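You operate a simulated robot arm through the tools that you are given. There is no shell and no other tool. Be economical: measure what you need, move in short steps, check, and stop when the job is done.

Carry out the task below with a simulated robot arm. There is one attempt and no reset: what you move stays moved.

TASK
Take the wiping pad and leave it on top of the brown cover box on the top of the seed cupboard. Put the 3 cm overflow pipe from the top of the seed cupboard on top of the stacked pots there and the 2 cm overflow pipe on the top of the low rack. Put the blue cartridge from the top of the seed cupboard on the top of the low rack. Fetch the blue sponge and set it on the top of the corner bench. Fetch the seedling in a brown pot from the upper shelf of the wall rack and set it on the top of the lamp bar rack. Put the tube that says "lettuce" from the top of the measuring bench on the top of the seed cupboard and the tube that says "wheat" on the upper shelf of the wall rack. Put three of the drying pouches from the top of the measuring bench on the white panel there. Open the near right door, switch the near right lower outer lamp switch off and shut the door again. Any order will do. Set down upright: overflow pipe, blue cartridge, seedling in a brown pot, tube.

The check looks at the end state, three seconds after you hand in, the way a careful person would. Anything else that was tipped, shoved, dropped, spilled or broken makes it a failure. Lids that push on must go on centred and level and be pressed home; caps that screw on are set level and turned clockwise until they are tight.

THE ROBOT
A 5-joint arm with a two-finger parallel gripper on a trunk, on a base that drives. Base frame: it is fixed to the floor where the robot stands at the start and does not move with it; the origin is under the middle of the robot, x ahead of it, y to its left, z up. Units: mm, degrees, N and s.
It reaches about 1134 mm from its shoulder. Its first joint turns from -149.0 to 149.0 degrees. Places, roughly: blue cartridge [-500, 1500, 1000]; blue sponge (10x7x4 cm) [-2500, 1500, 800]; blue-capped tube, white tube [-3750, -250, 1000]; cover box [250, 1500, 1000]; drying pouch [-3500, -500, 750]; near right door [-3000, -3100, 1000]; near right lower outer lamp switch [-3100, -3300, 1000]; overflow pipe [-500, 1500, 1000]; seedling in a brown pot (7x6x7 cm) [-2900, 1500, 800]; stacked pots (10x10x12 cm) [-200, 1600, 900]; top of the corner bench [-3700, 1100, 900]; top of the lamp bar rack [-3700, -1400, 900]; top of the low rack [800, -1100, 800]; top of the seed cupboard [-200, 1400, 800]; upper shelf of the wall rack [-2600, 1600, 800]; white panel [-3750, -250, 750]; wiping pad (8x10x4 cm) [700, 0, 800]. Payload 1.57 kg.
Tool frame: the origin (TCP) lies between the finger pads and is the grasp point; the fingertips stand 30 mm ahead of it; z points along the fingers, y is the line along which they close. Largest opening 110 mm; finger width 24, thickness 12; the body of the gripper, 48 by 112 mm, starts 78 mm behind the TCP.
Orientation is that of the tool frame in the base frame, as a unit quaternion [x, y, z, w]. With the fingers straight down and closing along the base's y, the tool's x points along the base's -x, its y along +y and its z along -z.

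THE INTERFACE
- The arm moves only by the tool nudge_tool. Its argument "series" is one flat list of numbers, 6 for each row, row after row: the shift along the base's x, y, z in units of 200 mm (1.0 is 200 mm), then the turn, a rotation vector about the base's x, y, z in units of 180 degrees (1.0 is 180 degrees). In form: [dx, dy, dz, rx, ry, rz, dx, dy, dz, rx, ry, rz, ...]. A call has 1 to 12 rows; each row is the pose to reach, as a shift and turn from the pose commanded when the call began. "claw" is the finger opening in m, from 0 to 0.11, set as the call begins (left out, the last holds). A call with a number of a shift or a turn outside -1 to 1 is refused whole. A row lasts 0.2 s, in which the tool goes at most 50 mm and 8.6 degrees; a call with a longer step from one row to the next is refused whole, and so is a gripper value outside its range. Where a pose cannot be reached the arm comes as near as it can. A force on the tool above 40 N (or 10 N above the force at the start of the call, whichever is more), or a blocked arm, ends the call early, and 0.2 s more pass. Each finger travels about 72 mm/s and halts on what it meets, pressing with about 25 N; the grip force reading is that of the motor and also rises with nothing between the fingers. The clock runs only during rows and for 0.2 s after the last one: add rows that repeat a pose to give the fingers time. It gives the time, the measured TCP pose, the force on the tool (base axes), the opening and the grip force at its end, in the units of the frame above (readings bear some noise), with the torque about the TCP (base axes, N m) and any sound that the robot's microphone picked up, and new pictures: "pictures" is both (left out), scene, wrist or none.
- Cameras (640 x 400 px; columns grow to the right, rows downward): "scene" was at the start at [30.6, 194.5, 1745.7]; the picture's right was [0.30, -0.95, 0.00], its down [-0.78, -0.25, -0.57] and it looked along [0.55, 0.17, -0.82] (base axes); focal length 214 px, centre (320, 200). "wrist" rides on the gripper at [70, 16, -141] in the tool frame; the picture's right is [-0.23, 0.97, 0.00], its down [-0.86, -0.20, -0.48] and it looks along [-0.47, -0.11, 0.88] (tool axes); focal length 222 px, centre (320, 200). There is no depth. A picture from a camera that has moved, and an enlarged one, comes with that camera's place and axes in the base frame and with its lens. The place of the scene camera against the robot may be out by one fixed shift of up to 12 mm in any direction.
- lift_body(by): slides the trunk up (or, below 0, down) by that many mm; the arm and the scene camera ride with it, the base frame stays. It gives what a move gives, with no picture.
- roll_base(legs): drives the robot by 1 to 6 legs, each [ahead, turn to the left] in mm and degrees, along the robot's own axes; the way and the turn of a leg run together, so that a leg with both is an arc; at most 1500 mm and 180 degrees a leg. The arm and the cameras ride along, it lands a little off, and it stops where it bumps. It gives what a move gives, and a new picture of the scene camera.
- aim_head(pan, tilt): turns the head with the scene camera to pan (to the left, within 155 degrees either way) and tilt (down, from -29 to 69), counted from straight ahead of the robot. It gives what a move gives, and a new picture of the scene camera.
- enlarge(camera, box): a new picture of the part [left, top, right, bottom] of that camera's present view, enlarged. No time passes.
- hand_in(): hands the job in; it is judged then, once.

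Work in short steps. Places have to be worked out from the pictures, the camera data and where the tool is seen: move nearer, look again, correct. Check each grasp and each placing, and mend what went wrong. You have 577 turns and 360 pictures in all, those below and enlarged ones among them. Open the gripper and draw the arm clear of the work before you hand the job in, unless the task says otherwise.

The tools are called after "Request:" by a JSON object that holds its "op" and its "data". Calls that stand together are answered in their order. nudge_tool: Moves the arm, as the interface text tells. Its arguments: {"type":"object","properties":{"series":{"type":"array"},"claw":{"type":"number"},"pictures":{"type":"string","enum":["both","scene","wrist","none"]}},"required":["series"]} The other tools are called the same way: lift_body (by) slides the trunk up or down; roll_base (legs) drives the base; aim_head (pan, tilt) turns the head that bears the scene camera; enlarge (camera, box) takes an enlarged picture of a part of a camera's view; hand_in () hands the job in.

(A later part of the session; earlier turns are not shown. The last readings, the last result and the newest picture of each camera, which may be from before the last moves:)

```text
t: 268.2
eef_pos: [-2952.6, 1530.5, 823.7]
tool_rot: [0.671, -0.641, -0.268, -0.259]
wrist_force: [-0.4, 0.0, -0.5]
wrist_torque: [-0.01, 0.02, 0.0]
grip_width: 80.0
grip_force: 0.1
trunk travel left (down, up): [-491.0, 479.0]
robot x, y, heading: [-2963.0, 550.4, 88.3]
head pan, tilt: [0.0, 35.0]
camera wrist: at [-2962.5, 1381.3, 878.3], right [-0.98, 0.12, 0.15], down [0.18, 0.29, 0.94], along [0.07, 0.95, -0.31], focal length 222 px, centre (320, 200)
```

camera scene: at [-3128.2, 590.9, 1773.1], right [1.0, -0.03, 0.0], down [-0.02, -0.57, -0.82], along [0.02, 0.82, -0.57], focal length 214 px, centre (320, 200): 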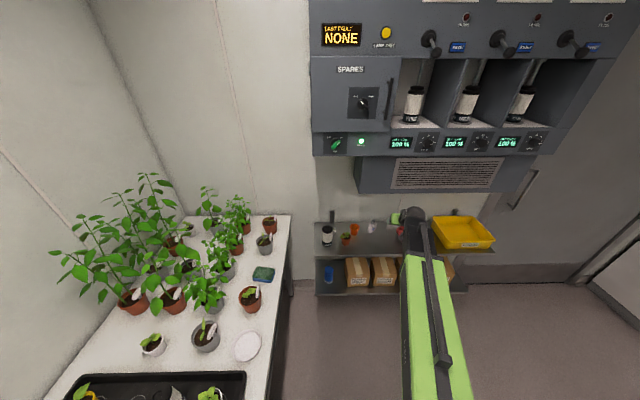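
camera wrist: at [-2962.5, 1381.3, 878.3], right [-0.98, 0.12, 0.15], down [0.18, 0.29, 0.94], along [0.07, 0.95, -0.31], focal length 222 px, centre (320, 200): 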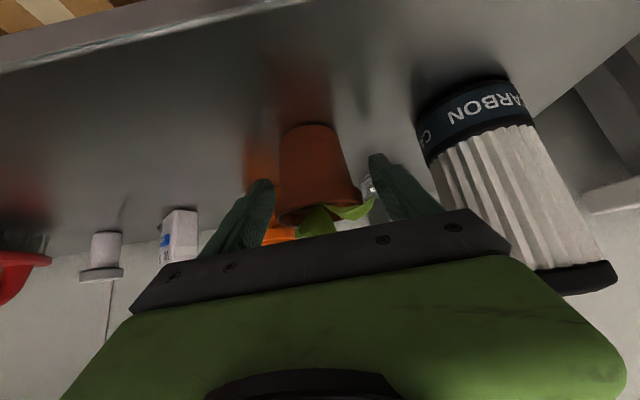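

Request:
{"op": "nudge_tool", "data": {"series": [0, 0, 0, 0, 0, 0, 0, 0, 0, 0, 0, 0, 0, 0, 0, 0, 0, 0], "claw": 0.035, "pictures": "wrist"}}

```text
t: 269.0
eef_pos: [-2951.4, 1530.1, 823.5]
tool_rot: [0.671, -0.641, -0.268, -0.26]
wrist_force: [0.3, -0.9, -0.6]
wrist_torque: [0.0, 0.03, -0.01]
grip_width: 59.9
grip_force: 24.2
trunk travel left (down, up): [-491.0, 479.0]
robot x, y, heading: [-2963.7, 546.8, 88.4]
head pan, tilt: [0.0, 35.0]
camera wrist: at [-2962.4, 1381.0, 878.3], right [-0.98, 0.12, 0.15], down [0.18, 0.29, 0.94], along [0.07, 0.95, -0.31], focal length 222 px, centre (320, 200)
```

wrist: 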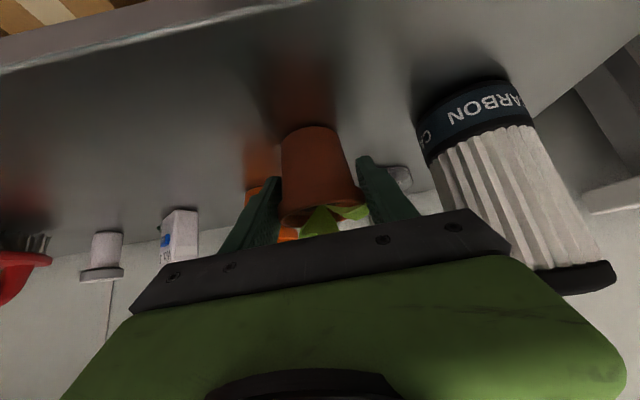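

Gripped at 60 mm, at the rim. I lift gently and check.

Request:
{"op": "lift_body", "data": {"by": 25}}

Request:
{"op": "nudge_tool", "data": {"series": [0, 0, 0, 0, 0, 0], "pictures": "wrist"}}

```text
t: 269.7
eef_pos: [-2952.5, 1530.7, 848.8]
tool_rot: [0.67, -0.641, -0.268, -0.26]
wrist_force: [0.5, -0.2, -1.5]
wrist_torque: [0.02, 0.03, -0.04]
grip_width: 59.7
grip_force: 25.3
trunk travel left (down, up): [-516.0, 454.0]
robot x, y, heading: [-2967.6, 548.5, 88.2]
head pan, tilt: [0.0, 35.0]
```

```text
t: 270.1
eef_pos: [-2952.4, 1530.7, 850.3]
tool_rot: [0.671, -0.64, -0.268, -0.259]
wrist_force: [-0.7, 0.6, -1.4]
wrist_torque: [0.05, -0.02, 0.02]
grip_width: 59.7
grip_force: 24.2
trunk travel left (down, up): [-516.0, 454.0]
robot x, y, heading: [-2964.4, 544.8, 88.2]
head pan, tilt: [0.0, 35.0]
camera wrist: at [-2962.4, 1381.0, 903.3], right [-0.98, 0.12, 0.15], down [0.18, 0.29, 0.94], along [0.07, 0.95, -0.31], focal length 222 px, centre (320, 200)
```

wrist: 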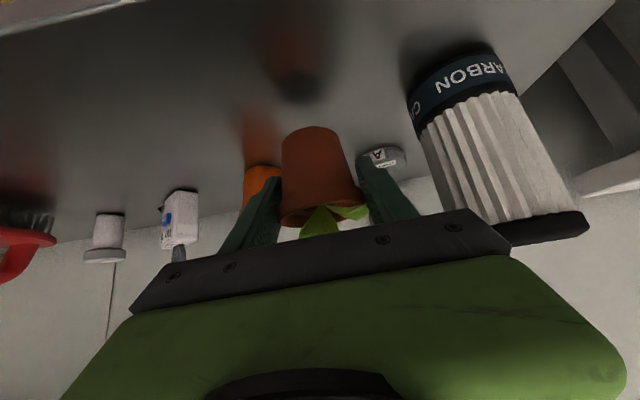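

Held well. I lift a bit more, retract, back away and drive toward the lamp bar rack.

Request:
{"op": "lift_body", "data": {"by": 60}}

Request:
{"op": "nudge_tool", "data": {"series": [0, -0.22, 0, 0, 0, 0, 0, -0.44, 0, 0, 0, 0, 0, -0.66, 0, 0, 0, 0, 0, -0.75, 0, 0, 0, 0], "pictures": "none"}}

Request:
{"op": "roll_base", "data": {"legs": [[-150, 0], [0, 15], [-900, 0], [-880, 0]]}}

Request:
{"op": "lift_body", "data": {"by": 200}}

Request:
{"op": "roll_base", "data": {"legs": [[0, 76.5]]}}

```text
t: 271.1
eef_pos: [-2952.7, 1530.3, 909.2]
tool_rot: [0.671, -0.641, -0.267, -0.259]
wrist_force: [0.3, -0.1, -1.0]
wrist_torque: [-0.01, -0.02, 0.0]
grip_width: 59.5
grip_force: 25.1
trunk travel left (down, up): [-576.0, 394.0]
robot x, y, heading: [-2967.5, 548.4, 88.4]
head pan, tilt: [0.0, 35.0]
```

```text
t: 272.1
eef_pos: [-2951.8, 1380.5, 909.1]
tool_rot: [0.671, -0.64, -0.268, -0.259]
wrist_force: [0.0, -0.1, -0.9]
wrist_torque: [-0.01, 0.01, -0.03]
grip_width: 59.6
grip_force: 24.4
trunk travel left (down, up): [-576.0, 394.0]
robot x, y, heading: [-2965.4, 551.5, 88.3]
head pan, tilt: [0.0, 35.0]
```

```text
t: 283.0
eef_pos: [-2771.2, -529.8, 909.1]
tool_rot: [0.745, -0.554, -0.298, -0.224]
wrist_force: [0.2, -0.4, -1.0]
wrist_torque: [-0.01, -0.01, 0.01]
grip_width: 59.1
grip_force: 24.6
trunk travel left (down, up): [-576.0, 394.0]
robot x, y, heading: [-2583.6, -1335.8, 101.9]
head pan, tilt: [0.0, 35.0]
camera scene: at [-2750.1, -1339.6, 1583.1], right [0.98, 0.21, 0.0], down [0.12, -0.56, -0.82], along [-0.17, 0.8, -0.57], focal length 214 px, centre (320, 200)
```

scene: 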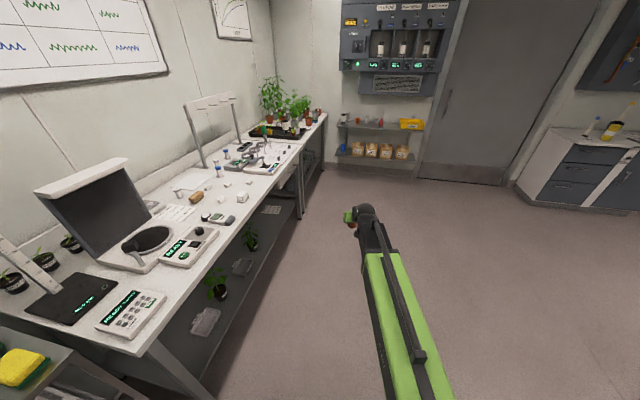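

```text
t: 285.1
eef_pos: [-2771.3, -529.3, 1109.2]
tool_rot: [0.745, -0.553, -0.298, -0.225]
wrist_force: [0.1, -0.1, -1.5]
wrist_torque: [-0.01, 0.0, 0.02]
grip_width: 58.8
grip_force: 25.7
trunk travel left (down, up): [-776.0, 194.0]
robot x, y, heading: [-2582.4, -1342.0, 102.1]
head pan, tilt: [0.0, 35.0]
```

```text
t: 288.9
eef_pos: [-3414.7, -1355.3, 1109.1]
tool_rot: [0.927, 0.038, -0.373, 0.014]
wrist_force: [0.2, 1.6, -1.3]
wrist_torque: [-0.04, -0.03, 0.07]
grip_width: 54.7
grip_force: 24.6
trunk travel left (down, up): [-776.0, 194.0]
robot x, y, heading: [-2582.7, -1372.4, 179.3]
head pan, tilt: [0.0, 35.0]
camera scene: at [-2620.5, -1545.9, 1783.2], right [0.01, 1.0, 0.0], down [0.57, -0.01, -0.82], along [-0.82, 0.01, -0.57], focal length 214 px, centre (320, 200)
```

scene: 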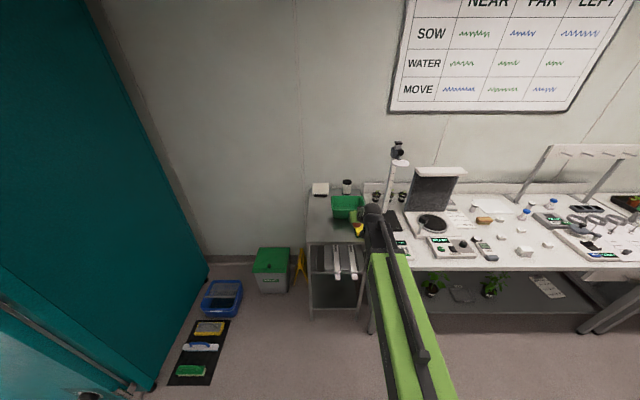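

Request:
{"op": "nudge_tool", "data": {"series": [0, 0, 0, 0, 0, 0], "pictures": "wrist"}}

Request:
{"op": "enlarge", "data": {"camera": "scene", "box": [290, 130, 490, 330]}}

```text
t: 289.3
eef_pos: [-3414.8, -1355.7, 1109.8]
tool_rot: [0.927, 0.039, -0.373, 0.013]
wrist_force: [-0.1, -1.2, -1.1]
wrist_torque: [0.0, -0.04, -0.04]
grip_width: 52.5
grip_force: 25.3
trunk travel left (down, up): [-776.0, 194.0]
robot x, y, heading: [-2583.6, -1371.9, 179.4]
head pan, tilt: [0.0, 35.0]
camera wrist: at [-3265.6, -1360.4, 1163.3], right [-0.09, -0.98, 0.15], down [-0.3, 0.17, 0.94], along [-0.95, 0.03, -0.31], focal length 222 px, centre (320, 200)
```

wrist: 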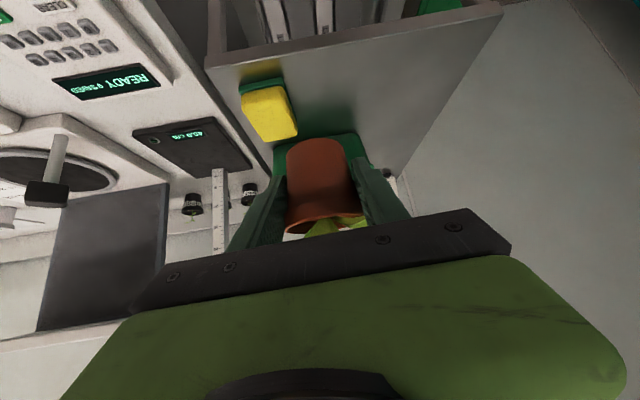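

```text
2.00 times, centred on (390, 230) of scene
camera zoom: at [-2619.7, -1547.4, 1783.0], right [0.01, 1.0, 0.0], down [0.57, -0.01, -0.82], along [-0.82, 0.01, -0.57], focal length 429 px, centre (180, 140)
```

zoom: 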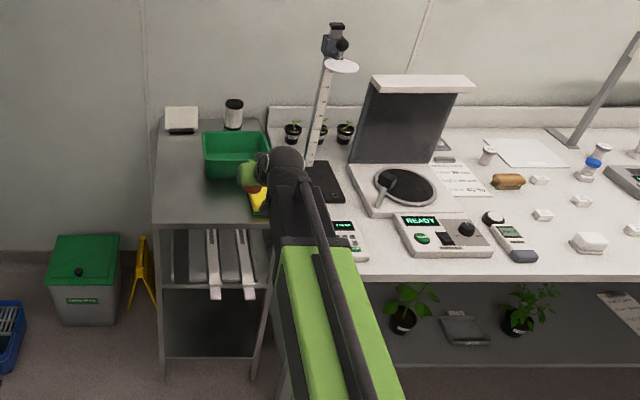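

The pot is creeping up its taper as the fingers squeeze. I freeze the opening at 53 mm so that it just hangs in the gap.

Request:
{"op": "nudge_tool", "data": {"series": [0, 0, 0, 0, 0, 0], "claw": 0.052, "pictures": "wrist"}}

```text
t: 289.7
eef_pos: [-3414.2, -1356.6, 1109.5]
tool_rot: [0.927, 0.038, -0.373, 0.012]
wrist_force: [0.0, 0.1, 0.7]
wrist_torque: [0.02, 0.01, -0.01]
grip_width: 53.0
grip_force: 4.0
trunk travel left (down, up): [-776.0, 194.0]
robot x, y, heading: [-2580.1, -1369.7, 179.2]
head pan, tilt: [0.0, 35.0]
camera wrist: at [-3265.5, -1360.8, 1163.4], right [-0.09, -0.98, 0.15], down [-0.3, 0.17, 0.94], along [-0.95, 0.03, -0.31], focal length 222 px, centre (320, 200)
```

wrist: 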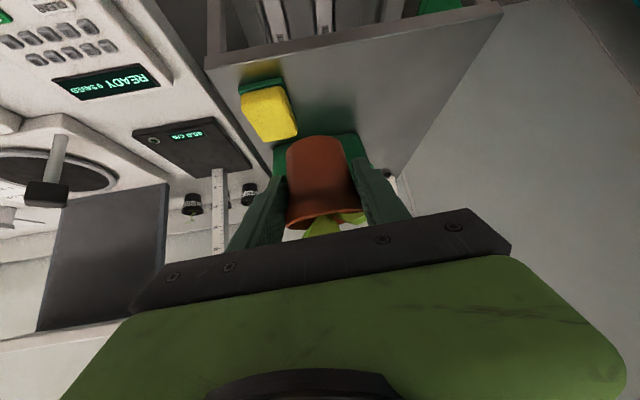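

Request:
{"op": "nudge_tool", "data": {"series": [-0.14, -0.14, 0, 0, 0, 0.01, -0.28, -0.28, 0, 0, 0, 0.02, -0.42, -0.42, 0, 0, 0, 0.03, -0.57, -0.57, 0, 0, 0, 0.04, -0.73, -0.72, 0, 0, 0, 0.048], "pictures": "wrist"}}

```text
t: 290.9
eef_pos: [-3560.8, -1499.5, 1108.9]
tool_rot: [0.922, 0.108, -0.371, 0.041]
wrist_force: [0.1, 1.1, -0.7]
wrist_torque: [0.01, -0.05, 0.02]
grip_width: 54.0
grip_force: 1.7
trunk travel left (down, up): [-776.0, 194.0]
robot x, y, heading: [-2580.7, -1371.6, 179.3]
head pan, tilt: [0.0, 35.0]
camera wrist: at [-3413.1, -1482.4, 1163.0], right [0.06, -0.99, 0.15], down [-0.32, 0.12, 0.94], along [-0.94, -0.11, -0.31], focal length 222 px, centre (320, 200)
```

wrist: 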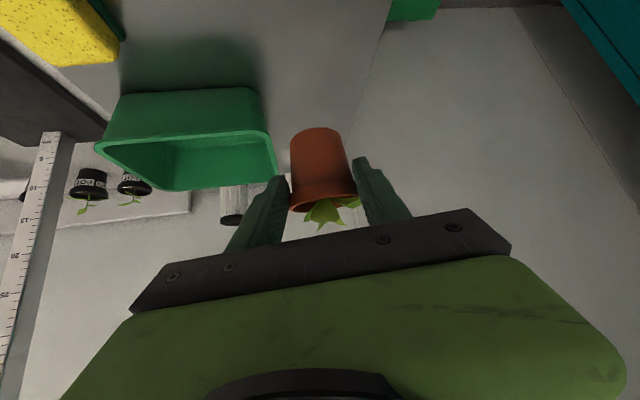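

Request:
{"op": "lift_body", "data": {"by": -140}}

Request:
{"op": "enlarge", "data": {"camera": "wrist", "box": [160, 60, 480, 260]}}

```text
t: 292.5
eef_pos: [-3561.3, -1500.3, 976.4]
tool_rot: [0.918, 0.108, -0.379, 0.039]
wrist_force: [3.6, 0.1, 27.6]
wrist_torque: [0.68, 0.5, -0.12]
grip_width: 51.5
grip_force: 0.1
trunk travel left (down, up): [-637.0, 333.0]
robot x, y, heading: [-2581.8, -1370.4, 179.4]
head pan, tilt: [0.0, 35.0]
stopped: the force on the tool passed its limit at 46 N (the readings are from after the stop); the commanded pose is now the measured one
```

```text
2.00 times, centred on (320, 160) of wrist
camera zoom: at [-3411.5, -1481.7, 1027.6], right [0.07, -0.99, 0.15], down [-0.3, 0.12, 0.94], along [-0.95, -0.11, -0.29], focal length 444 px, centre (320, 280)
```

zoom: 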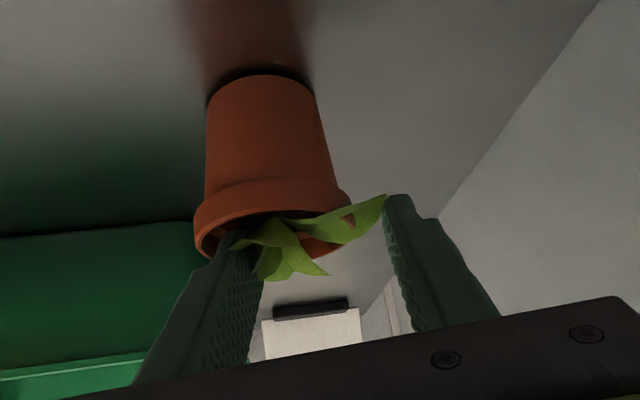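

The pot slipped out but stands upright on the rack, with a fingertip on its rim. I rise straight up and inspect.

Request:
{"op": "lift_body", "data": {"by": 30}}

Request:
{"op": "lift_body", "data": {"by": 60}}

Request:
{"op": "nudge_tool", "data": {"series": [0.2, 0.02, 0, 0, 0, 0, 0.4, 0.04, 0, 0, 0, 0], "claw": 0.09, "pictures": "both"}}

Request:
{"op": "enlarge", "data": {"camera": "wrist", "box": [200, 0, 440, 150]}}

```text
t: 293.2
eef_pos: [-3561.8, -1499.0, 1002.5]
tool_rot: [0.919, 0.108, -0.377, 0.039]
wrist_force: [-0.4, 0.6, -0.3]
wrist_torque: [0.03, -0.02, 0.01]
grip_width: 52.1
grip_force: 0.1
trunk travel left (down, up): [-667.0, 303.0]
robot x, y, heading: [-2580.7, -1372.9, 179.6]
head pan, tilt: [0.0, 35.0]
```

```text
t: 294.2
eef_pos: [-3562.8, -1500.0, 1061.7]
tool_rot: [0.919, 0.108, -0.377, 0.039]
wrist_force: [0.0, -0.7, 0.0]
wrist_torque: [0.0, 0.0, -0.05]
grip_width: 51.9
grip_force: 0.1
trunk travel left (down, up): [-727.0, 243.0]
robot x, y, heading: [-2582.2, -1372.7, 179.3]
head pan, tilt: [0.0, 35.0]
```

```text
t: 294.8
eef_pos: [-3479.6, -1493.8, 1062.9]
tool_rot: [0.919, 0.108, -0.378, 0.04]
wrist_force: [-0.1, -0.7, 0.6]
wrist_torque: [-0.01, 0.01, 0.0]
grip_width: 89.9
grip_force: 0.0
trunk travel left (down, up): [-727.0, 243.0]
robot x, y, heading: [-2580.1, -1372.2, 179.2]
head pan, tilt: [0.0, 35.0]
camera scene: at [-2619.0, -1547.1, 1734.0], right [0.01, 1.0, 0.0], down [0.57, -0.01, -0.82], along [-0.82, 0.01, -0.57], focal length 214 px, centre (320, 200)
camera wrist: at [-3331.8, -1476.0, 1114.8], right [0.07, -0.99, 0.15], down [-0.31, 0.12, 0.94], along [-0.95, -0.11, -0.3], focal length 222 px, centre (320, 200)
```

scene: 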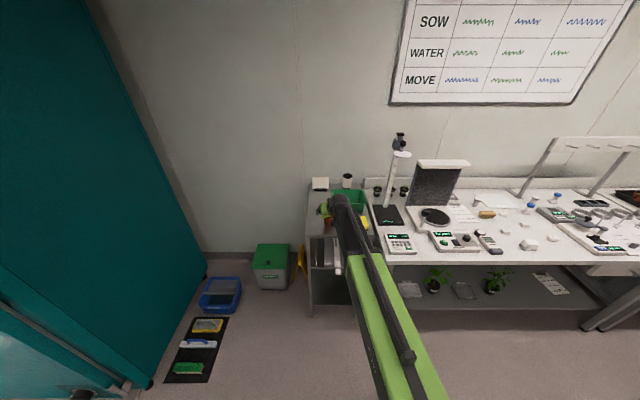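
wrist: 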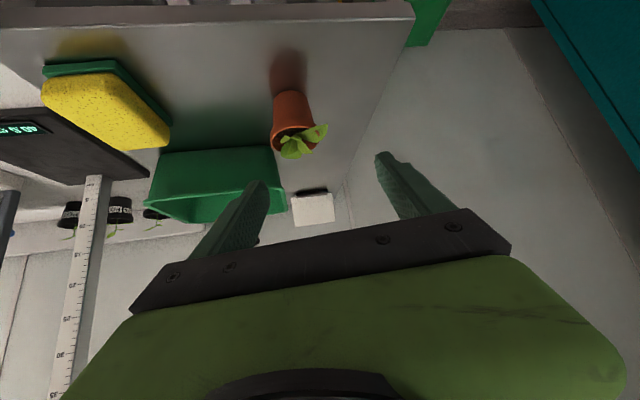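

```text
2.67 times, centred on (320, 75) of wrist
camera zoom: at [-3331.8, -1476.0, 1114.8], right [0.07, -0.99, 0.15], down [-0.31, 0.12, 0.94], along [-0.95, -0.11, -0.3], focal length 592 px, centre (320, 533)
```

zoom: 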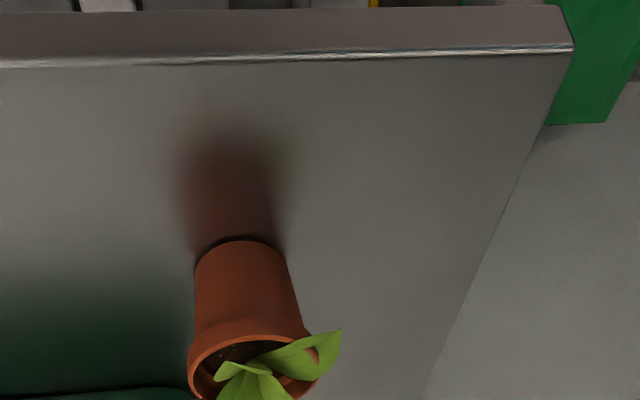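

The seedling stands upright on the lamp bar rack. Next the measuring bench: I drive to face its middle.

Request:
{"op": "roll_base", "data": {"legs": [[-150, 0], [0, -90], [1030, 0], [0, 90]]}}

Request:
{"op": "aim_head", "data": {"pan": 0, "tilt": 32}}

Request:
{"op": "enlarge", "data": {"camera": "scene", "box": [180, 150, 480, 300]}}

```text
t: 308.8
eef_pos: [-3327.5, -491.1, 1061.9]
tool_rot: [0.918, 0.119, -0.376, 0.045]
wrist_force: [-0.1, 1.4, 0.5]
wrist_torque: [-0.03, 0.01, 0.02]
grip_width: 89.8
grip_force: 0.1
trunk travel left (down, up): [-727.0, 243.0]
robot x, y, heading: [-2427.0, -385.5, -179.8]
head pan, tilt: [0.0, 35.0]
camera scene: at [-2465.9, -558.9, 1734.2], right [0.0, 1.0, 0.0], down [0.57, 0.0, -0.82], along [-0.82, 0.0, -0.57], focal length 214 px, centre (320, 200)
```

scene: 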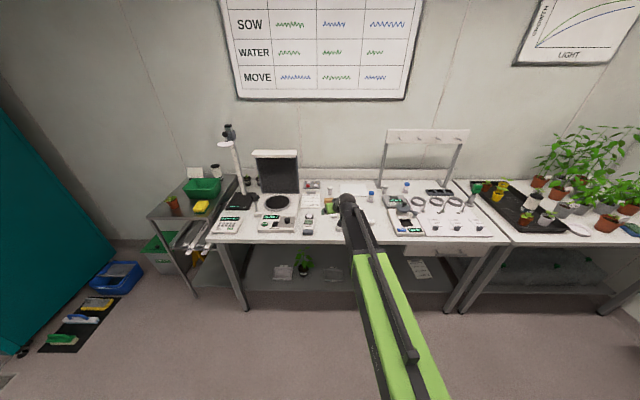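

```text
t: 309.4
eef_pos: [-3327.3, -492.5, 1062.4]
tool_rot: [0.918, 0.118, -0.376, 0.044]
wrist_force: [0.0, -0.8, -0.4]
wrist_torque: [0.05, -0.04, 0.01]
grip_width: 89.9
grip_force: 0.1
trunk travel left (down, up): [-727.0, 243.0]
robot x, y, heading: [-2433.6, -385.7, -180.0]
head pan, tilt: [0.0, 32.0]
camera scene: at [-2467.6, -560.9, 1738.6], right [0.0, 1.0, 0.0], down [0.53, 0.0, -0.85], along [-0.85, 0.0, -0.53], focal length 214 px, centre (320, 200)
```

scene: 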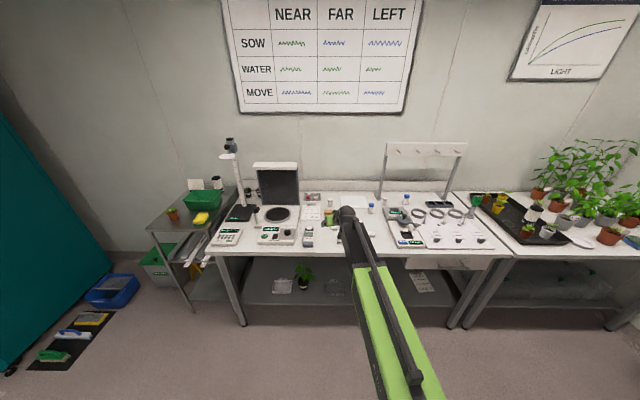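

```text
2.13 times, centred on (330, 225) of scene
camera zoom: at [-2467.6, -560.9, 1738.6], right [0.0, 1.0, 0.0], down [0.53, 0.0, -0.85], along [-0.85, 0.0, -0.53], focal length 458 px, centre (299, 147)
```

zoom: 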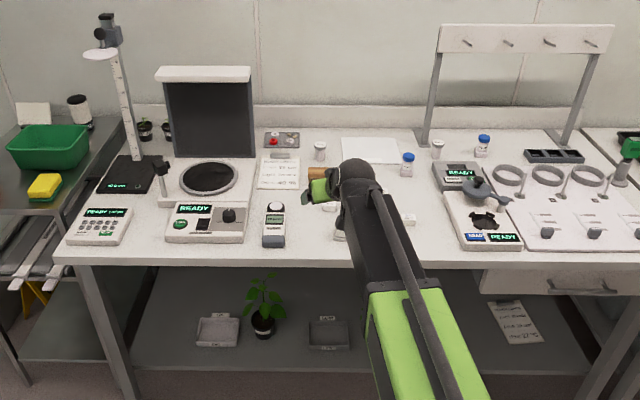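

Request:
{"op": "nudge_tool", "data": {"series": [-0.1, 0.2, 0, 0, 0, -0.02, -0.1, 0.4, 0, 0, 0, -0.04, -0.1, 0.6, 0, 0, 0, -0.06], "pictures": "wrist"}}

Request:
{"op": "enlarge", "data": {"camera": "wrist", "box": [80, 0, 480, 220]}}

```text
t: 310.2
eef_pos: [-3347.2, -370.6, 1061.9]
tool_rot: [0.925, 0.032, -0.379, 0.008]
wrist_force: [-0.3, -0.8, -0.5]
wrist_torque: [-0.01, -0.02, 0.01]
grip_width: 89.9
grip_force: 0.0
trunk travel left (down, up): [-727.0, 243.0]
robot x, y, heading: [-2428.6, -389.2, -179.9]
head pan, tilt: [0.0, 32.0]
camera wrist: at [-3197.4, -377.7, 1114.5], right [-0.1, -0.98, 0.15], down [-0.28, 0.17, 0.94], along [-0.95, 0.05, -0.3], focal length 222 px, centre (320, 200)
```

wrist: 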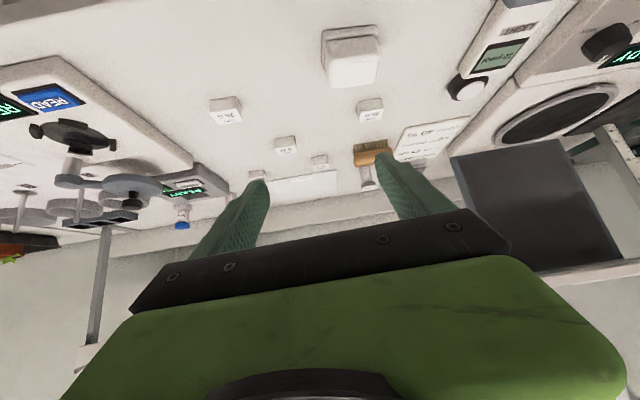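

```text
1.60 times, centred on (280, 110) of wrist
camera zoom: at [-3197.4, -377.7, 1114.5], right [-0.1, -0.98, 0.15], down [-0.28, 0.17, 0.94], along [-0.95, 0.05, -0.3], focal length 355 px, centre (384, 344)
```

zoom: 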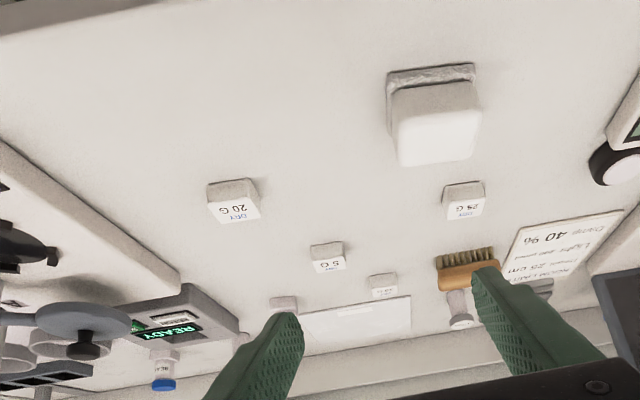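

Five drying pouches and the white panel are visible; the bench top is probably z≈850. I reduce the tilt to about 25°, retract a bit and drive closer.

Request:
{"op": "nudge_tool", "data": {"series": [0.15, 0, 0, 0, -0.037, 0, 0.3, 0, 0, 0, -0.074, 0, 0.45, 0, 0, 0, -0.111, 0], "pictures": "none"}}

Request:
{"op": "roll_base", "data": {"legs": [[400, 0]]}}

Request:
{"op": "nudge_tool", "data": {"series": [0, 0, 0, 0, 0, 0], "pictures": "wrist"}}

```text
t: 311.0
eef_pos: [-3255.8, -372.3, 1015.1]
tool_rot: [0.977, 0.03, -0.213, 0.015]
wrist_force: [-0.3, 0.5, -2.0]
wrist_torque: [0.0, -0.01, 0.02]
grip_width: 90.2
grip_force: 0.1
out of reach, approached as far as the arm can: row 1, 2, 3
trunk travel left (down, up): [-727.0, 243.0]
robot x, y, heading: [-2430.8, -386.4, -180.0]
head pan, tilt: [0.0, 32.0]
```

```text
t: 313.5
eef_pos: [-3657.1, -373.5, 1014.4]
tool_rot: [0.977, 0.029, -0.213, 0.014]
wrist_force: [-0.6, -0.1, 0.5]
wrist_torque: [0.01, 0.01, 0.0]
grip_width: 90.0
grip_force: 0.1
trunk travel left (down, up): [-727.0, 243.0]
robot x, y, heading: [-2832.1, -385.5, -179.7]
head pan, tilt: [0.0, 32.0]
camera scene: at [-2868.4, -561.3, 1738.6], right [0.0, 1.0, 0.0], down [0.53, 0.0, -0.85], along [-0.85, 0.0, -0.53], focal length 214 px, centre (320, 200)
```

scene: 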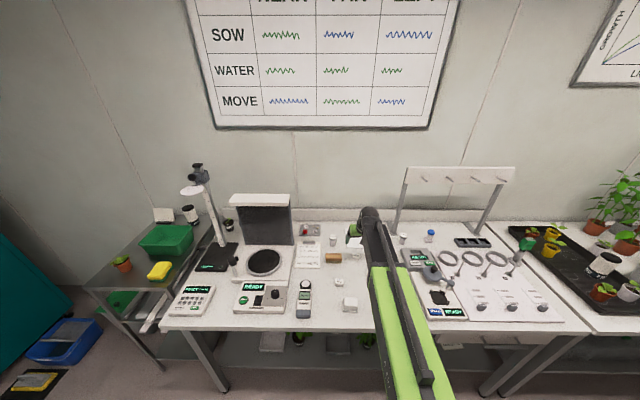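

```text
t: 313.9
eef_pos: [-3655.9, -372.4, 1014.6]
tool_rot: [0.977, 0.03, -0.213, 0.013]
wrist_force: [-0.4, -0.1, -0.2]
wrist_torque: [-0.01, 0.01, 0.01]
grip_width: 89.8
grip_force: 0.0
trunk travel left (down, up): [-727.0, 243.0]
robot x, y, heading: [-2828.3, -381.7, -180.0]
head pan, tilt: [0.0, 32.0]
camera wrist: at [-3534.0, -380.3, 1115.8], right [-0.14, -0.98, 0.11], down [-0.59, 0.17, 0.79], along [-0.79, 0.05, -0.61], focal length 222 px, centre (320, 200)
```

wrist: 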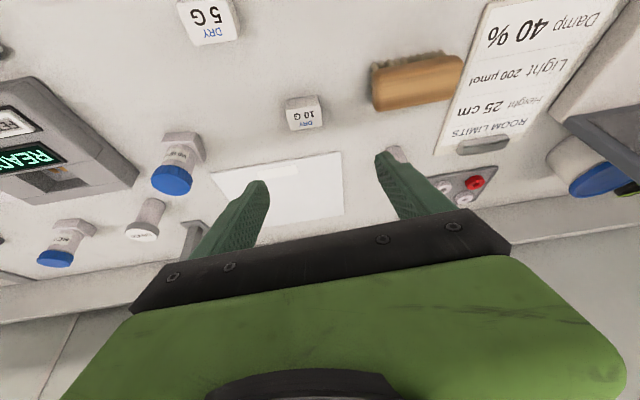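

Request:
{"op": "enlarge", "data": {"camera": "wrist", "box": [20, 110, 240, 280]}}

Request:
{"op": "enlarge", "data": {"camera": "wrist", "box": [180, 60, 440, 240]}}

```text
2.35 times, centred on (130, 195) of wrist
camera zoom: at [-3534.0, -380.3, 1115.8], right [-0.14, -0.98, 0.11], down [-0.59, 0.17, 0.79], along [-0.79, 0.05, -0.61], focal length 523 px, centre (767, 212)
```

zoom: 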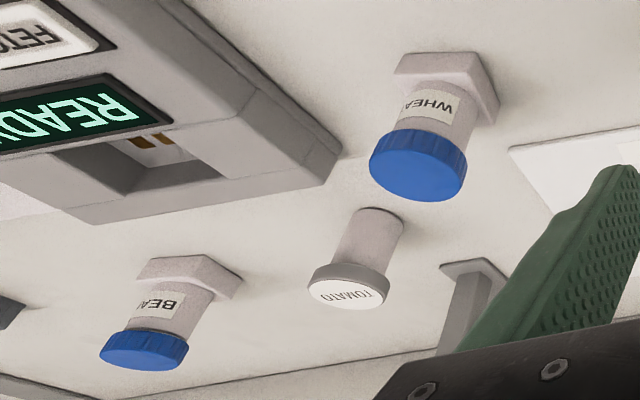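

```text
2.22 times, centred on (310, 150) of wrist
camera zoom: at [-3534.0, -380.3, 1115.8], right [-0.14, -0.98, 0.11], down [-0.59, 0.17, 0.79], along [-0.79, 0.05, -0.61], focal length 494 px, centre (342, 311)
```

zoom: 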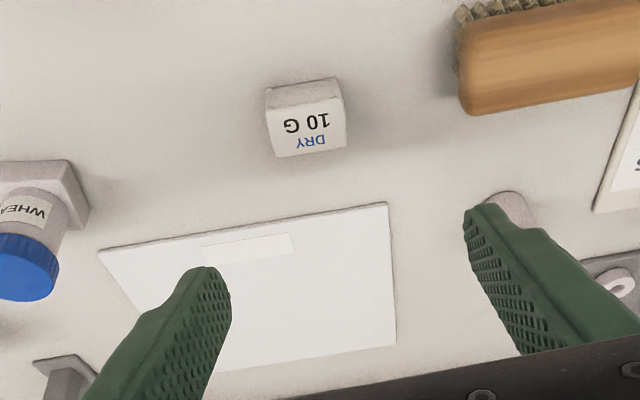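

WHEAT is the blue-capped tube nearest; TOMATO and BEAN are others. The bench is z≈855; the panel spans x -3758…-3936, y -205…-405. I pick the 10 G pouch at (-3678, -365) first.

Request:
{"op": "nudge_tool", "data": {"series": [-0.07, 0.035, 0, 0, 0, 0, -0.07, 0.035, 0, 0, 0, 0], "claw": 0.062, "pictures": "none"}}

Request:
{"op": "lift_body", "data": {"by": -90}}

Request:
{"op": "nudge_tool", "data": {"series": [0, 0, 0, 0, 0, 0], "pictures": "wrist"}}

```text
t: 314.5
eef_pos: [-3670.8, -365.9, 1015.9]
tool_rot: [0.976, 0.029, -0.213, 0.014]
wrist_force: [-0.4, -0.3, 0.3]
wrist_torque: [0.0, 0.0, 0.02]
grip_width: 62.2
grip_force: 0.0
trunk travel left (down, up): [-727.0, 243.0]
robot x, y, heading: [-2828.4, -385.5, -179.7]
head pan, tilt: [0.0, 32.0]
```

```text
t: 315.7
eef_pos: [-3670.9, -366.0, 925.8]
tool_rot: [0.976, 0.03, -0.213, 0.014]
wrist_force: [1.1, -0.1, 0.1]
wrist_torque: [0.0, -0.02, 0.0]
grip_width: 62.3
grip_force: 0.0
trunk travel left (down, up): [-637.0, 333.0]
robot x, y, heading: [-2832.6, -384.7, -179.9]
head pan, tilt: [0.0, 32.0]
```

```text
t: 316.1
eef_pos: [-3671.1, -365.4, 926.0]
tool_rot: [0.976, 0.03, -0.213, 0.014]
wrist_force: [-0.1, 0.2, -0.1]
wrist_torque: [0.0, 0.01, 0.01]
grip_width: 61.8
grip_force: 0.0
trunk travel left (down, up): [-637.0, 333.0]
robot x, y, heading: [-2830.6, -380.4, -180.0]
head pan, tilt: [0.0, 32.0]
camera wrist: at [-3548.5, -373.0, 1025.9], right [-0.14, -0.98, 0.11], down [-0.59, 0.17, 0.79], along [-0.8, 0.05, -0.6], focal length 222 px, centre (320, 200)
```

wrist: 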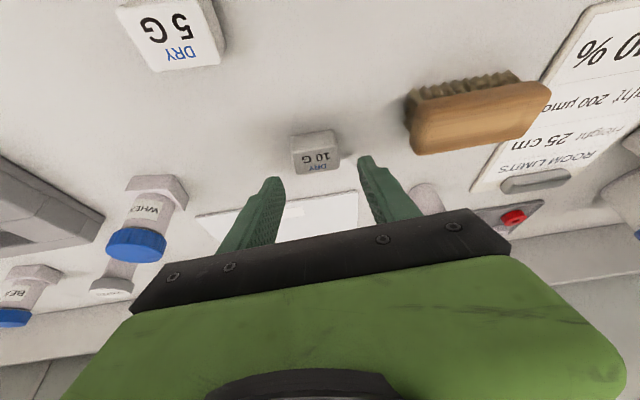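

Request:
{"op": "nudge_tool", "data": {"series": [0.045, -0.005, 0, 0, 0, 0], "pictures": "none"}}

Request:
{"op": "lift_body", "data": {"by": -32}}

Request:
{"op": "nudge_tool", "data": {"series": [0, 0, 0, 0, 0, 0], "pictures": "wrist"}}

```text
t: 316.5
eef_pos: [-3662.4, -367.1, 923.8]
tool_rot: [0.976, 0.03, -0.213, 0.014]
wrist_force: [-0.3, 0.7, 0.0]
wrist_torque: [0.04, 0.01, 0.01]
grip_width: 61.8
grip_force: 0.1
trunk travel left (down, up): [-637.0, 333.0]
robot x, y, heading: [-2828.5, -384.9, -179.8]
head pan, tilt: [0.0, 32.0]
```

```text
t: 317.3
eef_pos: [-3662.4, -367.8, 892.6]
tool_rot: [0.976, 0.029, -0.213, 0.014]
wrist_force: [-0.3, 0.5, 0.4]
wrist_torque: [-0.01, 0.01, 0.04]
grip_width: 62.0
grip_force: 0.1
trunk travel left (down, up): [-605.0, 365.0]
robot x, y, heading: [-2832.8, -383.8, -179.7]
head pan, tilt: [0.0, 32.0]
```

```text
t: 317.7
eef_pos: [-3662.3, -366.1, 893.2]
tool_rot: [0.976, 0.03, -0.214, 0.014]
wrist_force: [0.3, 0.1, -0.2]
wrist_torque: [-0.01, 0.01, -0.03]
grip_width: 62.0
grip_force: 0.0
trunk travel left (down, up): [-605.0, 365.0]
robot x, y, heading: [-2828.1, -384.9, -179.8]
head pan, tilt: [0.0, 32.0]
camera wrist: at [-3540.1, -374.0, 993.8], right [-0.14, -0.98, 0.11], down [-0.59, 0.17, 0.79], along [-0.79, 0.05, -0.6], focal length 222 px, centre (320, 200)
```

wrist: 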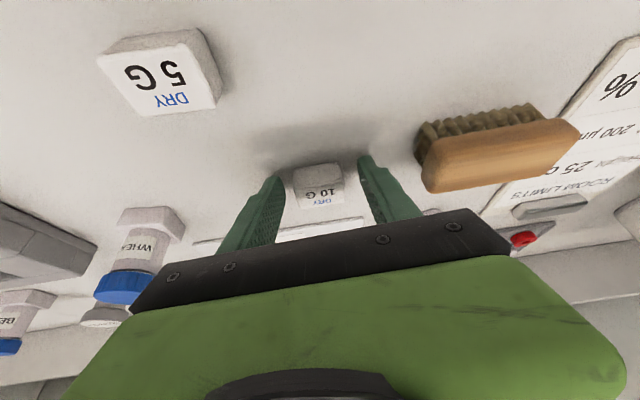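

Request:
{"op": "nudge_tool", "data": {"series": [0, 0, 0, 0, 0, 0, 0, 0, 0, 0, 0, 0, 0, 0, 0, 0, 0, 0], "claw": 0.015, "pictures": "none"}}

Request:
{"op": "lift_body", "data": {"by": 40}}

Request:
{"op": "nudge_tool", "data": {"series": [0, 0, 0, 0, 0, 0], "pictures": "wrist"}}

```text
t: 318.5
eef_pos: [-3662.7, -367.2, 893.5]
tool_rot: [0.976, 0.03, -0.214, 0.014]
wrist_force: [-0.1, 0.4, -0.8]
wrist_torque: [0.01, 0.0, 0.01]
grip_width: 40.3
grip_force: 25.4
trunk travel left (down, up): [-605.0, 365.0]
robot x, y, heading: [-2831.0, -385.8, -180.1]
head pan, tilt: [0.0, 32.0]
```

```text
t: 319.3
eef_pos: [-3663.7, -367.4, 932.1]
tool_rot: [0.977, 0.029, -0.213, 0.013]
wrist_force: [-0.2, -0.3, 0.1]
wrist_torque: [-0.01, 0.01, 0.02]
grip_width: 40.6
grip_force: 24.9
trunk travel left (down, up): [-645.0, 325.0]
robot x, y, heading: [-2831.5, -386.6, -179.7]
head pan, tilt: [0.0, 32.0]
```

```text
t: 319.7
eef_pos: [-3662.5, -365.9, 933.6]
tool_rot: [0.976, 0.03, -0.214, 0.014]
wrist_force: [-0.1, 0.2, -0.1]
wrist_torque: [0.01, 0.0, 0.0]
grip_width: 40.6
grip_force: 24.9
trunk travel left (down, up): [-645.0, 325.0]
robot x, y, heading: [-2831.7, -384.9, -179.9]
head pan, tilt: [0.0, 32.0]
camera wrist: at [-3540.1, -374.0, 1033.8], right [-0.14, -0.98, 0.11], down [-0.59, 0.17, 0.79], along [-0.79, 0.05, -0.6], focal length 222 px, centre (320, 200)
```

wrist: 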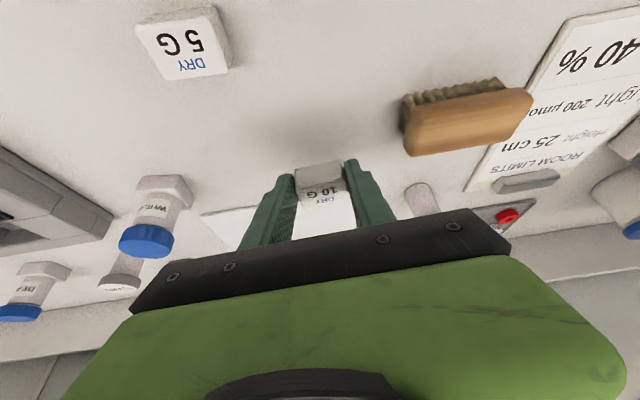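

Held at 40 mm. I drive 80 mm forward and place it at the back of the panel.

Request:
{"op": "roll_base", "data": {"legs": [[80, 0]]}}

Request:
{"op": "nudge_tool", "data": {"series": [-0.22, 0.01, 0, 0, 0, 0, -0.44, 0.02, 0, 0, 0, 0, -0.66, 0.03, 0, 0, 0, 0], "pictures": "wrist"}}

```text
t: 320.8
eef_pos: [-3745.6, -367.0, 931.5]
tool_rot: [0.977, 0.03, -0.213, 0.014]
wrist_force: [-0.2, -0.5, -0.4]
wrist_torque: [0.05, 0.01, -0.02]
grip_width: 40.4
grip_force: 25.4
trunk travel left (down, up): [-645.0, 325.0]
robot x, y, heading: [-2912.1, -384.6, -180.0]
head pan, tilt: [0.0, 32.0]
camera scene: at [-2950.4, -561.3, 1656.6], right [0.0, 1.0, 0.0], down [0.53, 0.0, -0.85], along [-0.85, 0.0, -0.53], focal length 214 px, centre (320, 200)
```

scene: 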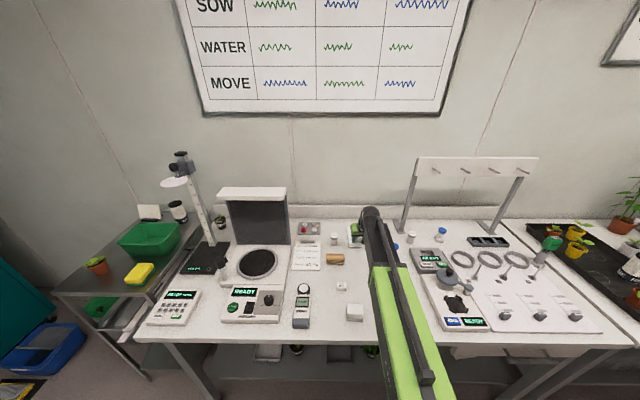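

```text
t: 321.6
eef_pos: [-3876.9, -359.9, 932.8]
tool_rot: [0.976, 0.03, -0.214, 0.013]
wrist_force: [-0.1, -0.3, -0.2]
wrist_torque: [0.0, -0.01, -0.04]
grip_width: 40.7
grip_force: 25.0
trunk travel left (down, up): [-645.0, 325.0]
robot x, y, heading: [-2914.2, -386.1, -180.0]
head pan, tilt: [0.0, 32.0]
camera wrist: at [-3754.5, -367.1, 1033.6], right [-0.14, -0.98, 0.11], down [-0.59, 0.17, 0.79], along [-0.8, 0.05, -0.6], focal length 222 px, centre (320, 200)
```

wrist: 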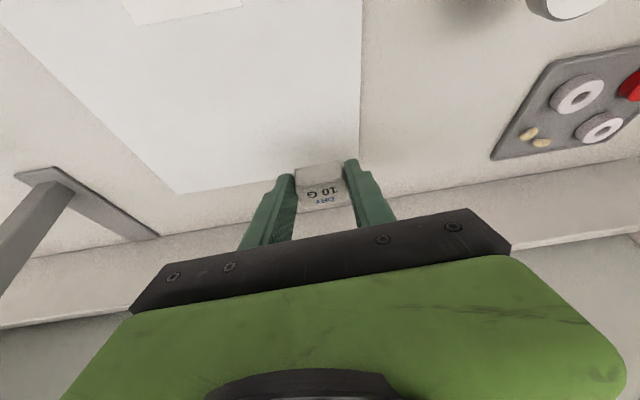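

Request:
{"op": "nudge_tool", "data": {"series": [0.06, 0.04, 0, 0, 0, 0], "pictures": "none"}}

Request:
{"op": "lift_body", "data": {"by": -34}}

Request:
{"op": "lift_body", "data": {"by": -4}}

```text
t: 322.0
eef_pos: [-3864.6, -351.4, 934.0]
tool_rot: [0.976, 0.03, -0.213, 0.014]
wrist_force: [0.1, 0.1, -0.1]
wrist_torque: [-0.03, 0.0, -0.04]
grip_width: 40.5
grip_force: 25.7
trunk travel left (down, up): [-645.0, 325.0]
robot x, y, heading: [-2908.6, -386.5, -179.9]
head pan, tilt: [0.0, 32.0]
```

```text
t: 322.8
eef_pos: [-3864.7, -351.4, 899.0]
tool_rot: [0.976, 0.03, -0.214, 0.014]
wrist_force: [-1.0, 0.5, 0.9]
wrist_torque: [-0.04, 0.01, -0.03]
grip_width: 40.6
grip_force: 25.3
trunk travel left (down, up): [-611.0, 359.0]
robot x, y, heading: [-2912.9, -382.5, -179.9]
head pan, tilt: [0.0, 32.0]
```

```text
t: 323.3
eef_pos: [-3864.5, -351.6, 898.2]
tool_rot: [0.976, 0.029, -0.216, 0.013]
wrist_force: [-8.7, 0.2, 30.3]
wrist_torque: [0.36, 0.51, 0.08]
grip_width: 40.4
grip_force: 24.5
trunk travel left (down, up): [-607.0, 363.0]
robot x, y, heading: [-2913.0, -385.7, -180.0]
head pan, tilt: [0.0, 32.0]
```

Contact. I unload, release and rise.

Request:
{"op": "lift_body", "data": {"by": 4}}

Request:
{"op": "nudge_tool", "data": {"series": [0, 0, 0, 0, 0, 0, 0, 0, 0, 0, 0, 0], "claw": 0.062, "pictures": "none"}}

Request:
{"op": "lift_body", "data": {"by": 120}}

Request:
{"op": "nudge_tool", "data": {"series": [0.2, 0, 0, 0, 0, 0, 0.4, 0, 0, 0, 0, 0, 0.6, 0, 0, 0, 0, 0, 0.8, 0, 0, 0, 0, 0], "pictures": "wrist"}}

```text
t: 323.8
eef_pos: [-3864.1, -351.7, 898.6]
tool_rot: [0.977, 0.03, -0.213, 0.014]
wrist_force: [1.4, -1.0, 0.4]
wrist_torque: [0.01, -0.01, 0.01]
grip_width: 40.5
grip_force: 25.2
trunk travel left (down, up): [-611.0, 359.0]
robot x, y, heading: [-2914.4, -385.9, -179.8]
head pan, tilt: [0.0, 32.0]
```

```text
t: 324.4
eef_pos: [-3864.1, -351.4, 898.6]
tool_rot: [0.976, 0.03, -0.214, 0.013]
wrist_force: [0.5, -0.6, -0.1]
wrist_torque: [0.0, -0.01, 0.02]
grip_width: 61.9
grip_force: 0.0
trunk travel left (down, up): [-611.0, 359.0]
robot x, y, heading: [-2913.7, -383.2, -179.8]
head pan, tilt: [0.0, 32.0]
```

```text
t: 325.9
eef_pos: [-3864.2, -352.1, 1019.4]
tool_rot: [0.976, 0.03, -0.213, 0.014]
wrist_force: [-0.6, -0.3, -0.9]
wrist_torque: [0.01, -0.02, 0.06]
grip_width: 61.8
grip_force: 0.1
trunk travel left (down, up): [-731.0, 239.0]
robot x, y, heading: [-2914.4, -386.0, -180.0]
head pan, tilt: [0.0, 32.0]
```

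```text
t: 326.9
eef_pos: [-3702.0, -353.7, 1020.4]
tool_rot: [0.976, 0.03, -0.214, 0.014]
wrist_force: [-0.5, 0.1, -0.1]
wrist_torque: [0.04, -0.01, 0.05]
grip_width: 62.1
grip_force: 0.0
trunk travel left (down, up): [-731.0, 239.0]
robot x, y, heading: [-2913.3, -384.6, -179.7]
head pan, tilt: [0.0, 32.0]
camera wrist: at [-3580.0, -360.6, 1120.0], right [-0.14, -0.98, 0.11], down [-0.59, 0.17, 0.79], along [-0.8, 0.05, -0.6], focal length 222 px, centre (320, 200)
```

wrist: 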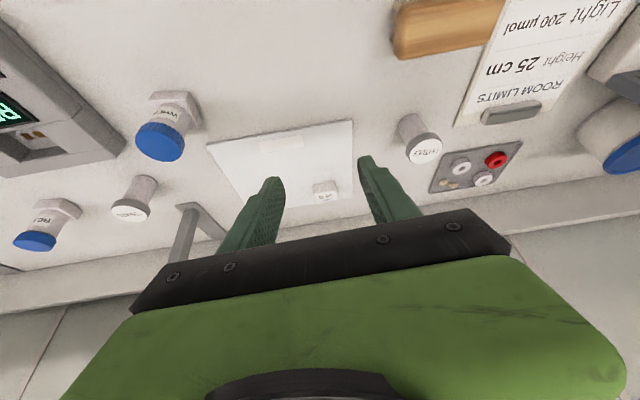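

Request:
{"op": "enlarge", "data": {"camera": "wrist", "box": [300, 90, 460, 210]}}

```text
3.33 times, centred on (380, 150) of wrist
camera zoom: at [-3580.0, -360.6, 1120.0], right [-0.14, -0.98, 0.11], down [-0.59, 0.17, 0.79], along [-0.8, 0.05, -0.6], focal length 740 px, centre (120, 367)
```

zoom: 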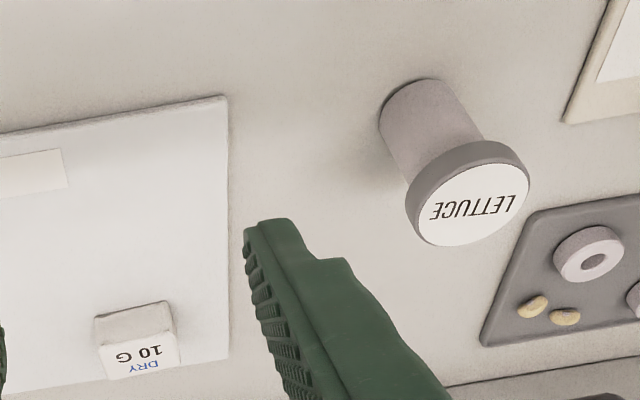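

LETTUCE confirmed at about (-3792, -495). Next the 5 G pouch: I back up for working room and look.

Request:
{"op": "roll_base", "data": {"legs": [[-150, 0]]}}

Request:
{"op": "nudge_tool", "data": {"series": [0.1, 0.1, 0, 0, 0, 0, 0.1, 0.25, 0, 0, 0, 0], "pictures": "wrist"}}

```text
t: 328.3
eef_pos: [-3549.1, -350.7, 1019.9]
tool_rot: [0.976, 0.028, -0.214, 0.014]
wrist_force: [-0.8, 0.4, -0.1]
wrist_torque: [0.01, -0.01, 0.02]
grip_width: 62.0
grip_force: 0.0
trunk travel left (down, up): [-731.0, 239.0]
robot x, y, heading: [-2761.3, -389.6, -179.8]
head pan, tilt: [0.0, 32.0]
camera scene: at [-2793.5, -561.0, 1742.7], right [0.0, 1.0, 0.0], down [0.53, 0.0, -0.85], along [-0.85, 0.0, -0.53], focal length 214 px, centre (320, 200)
```

scene: 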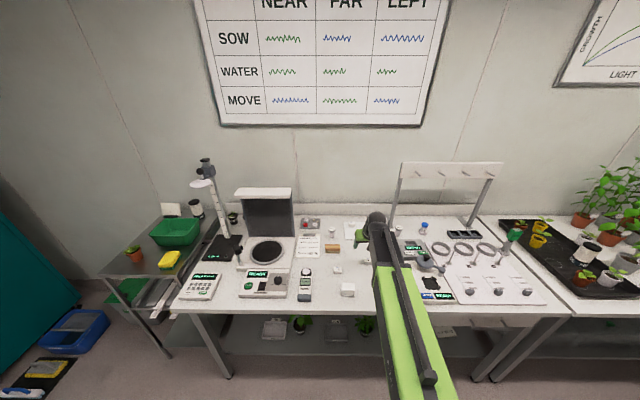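

```text
t: 328.9
eef_pos: [-3530.5, -299.7, 1019.0]
tool_rot: [0.976, 0.029, -0.214, 0.014]
wrist_force: [-0.3, 0.3, -0.5]
wrist_torque: [0.02, -0.01, 0.06]
grip_width: 62.0
grip_force: 0.1
trunk travel left (down, up): [-731.0, 239.0]
robot x, y, heading: [-2761.2, -383.7, -180.1]
head pan, tilt: [0.0, 32.0]
camera wrist: at [-3406.9, -307.5, 1119.7], right [-0.15, -0.98, 0.11], down [-0.59, 0.18, 0.79], along [-0.8, 0.05, -0.6], focal length 222 px, centre (320, 200)
```

wrist: 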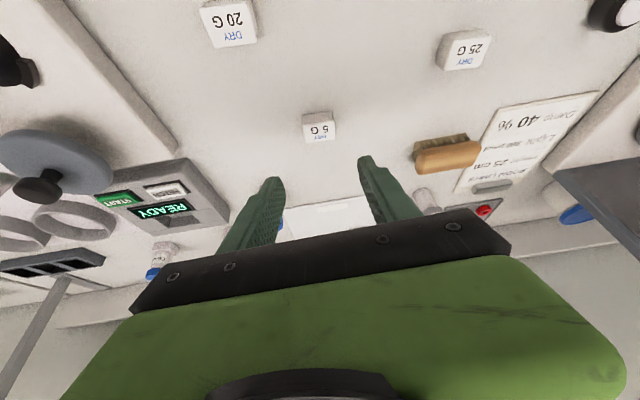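

Request:
{"op": "nudge_tool", "data": {"series": [-0.17, -0.045, 0, 0, 0, 0], "pictures": "none"}}

Request:
{"op": "lift_body", "data": {"by": -105}}

Request:
{"op": "nudge_tool", "data": {"series": [0, 0, 0, 0, 0, 0], "pictures": "wrist"}}

```text
t: 329.3
eef_pos: [-3563.1, -308.4, 1020.8]
tool_rot: [0.976, 0.028, -0.214, 0.014]
wrist_force: [-0.2, 0.2, -0.1]
wrist_torque: [0.0, 0.0, 0.02]
grip_width: 62.2
grip_force: 0.1
trunk travel left (down, up): [-731.0, 239.0]
robot x, y, heading: [-2759.9, -382.4, -180.2]
head pan, tilt: [0.0, 32.0]
```

```text
t: 330.7
eef_pos: [-3561.9, -308.3, 915.3]
tool_rot: [0.976, 0.028, -0.216, 0.014]
wrist_force: [0.3, 0.9, -0.5]
wrist_torque: [0.01, -0.01, -0.02]
grip_width: 62.0
grip_force: 0.0
trunk travel left (down, up): [-626.0, 344.0]
robot x, y, heading: [-2754.6, -388.4, -180.1]
head pan, tilt: [0.0, 32.0]
```

```text
t: 331.1
eef_pos: [-3561.9, -308.1, 914.6]
tool_rot: [0.976, 0.028, -0.216, 0.014]
wrist_force: [0.7, 0.0, -0.7]
wrist_torque: [0.01, 0.0, 0.01]
grip_width: 61.9
grip_force: 0.1
trunk travel left (down, up): [-626.0, 344.0]
robot x, y, heading: [-2756.6, -388.2, -180.0]
head pan, tilt: [0.0, 32.0]
camera wrist: at [-3439.4, -316.3, 1014.8], right [-0.15, -0.98, 0.11], down [-0.59, 0.18, 0.79], along [-0.8, 0.05, -0.6], focal length 222 px, centre (320, 200)
```

wrist: 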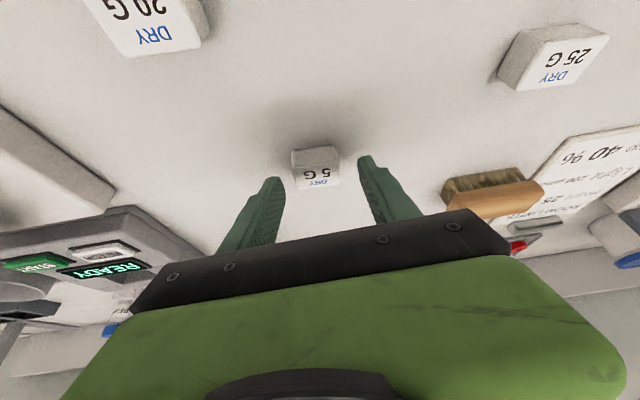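

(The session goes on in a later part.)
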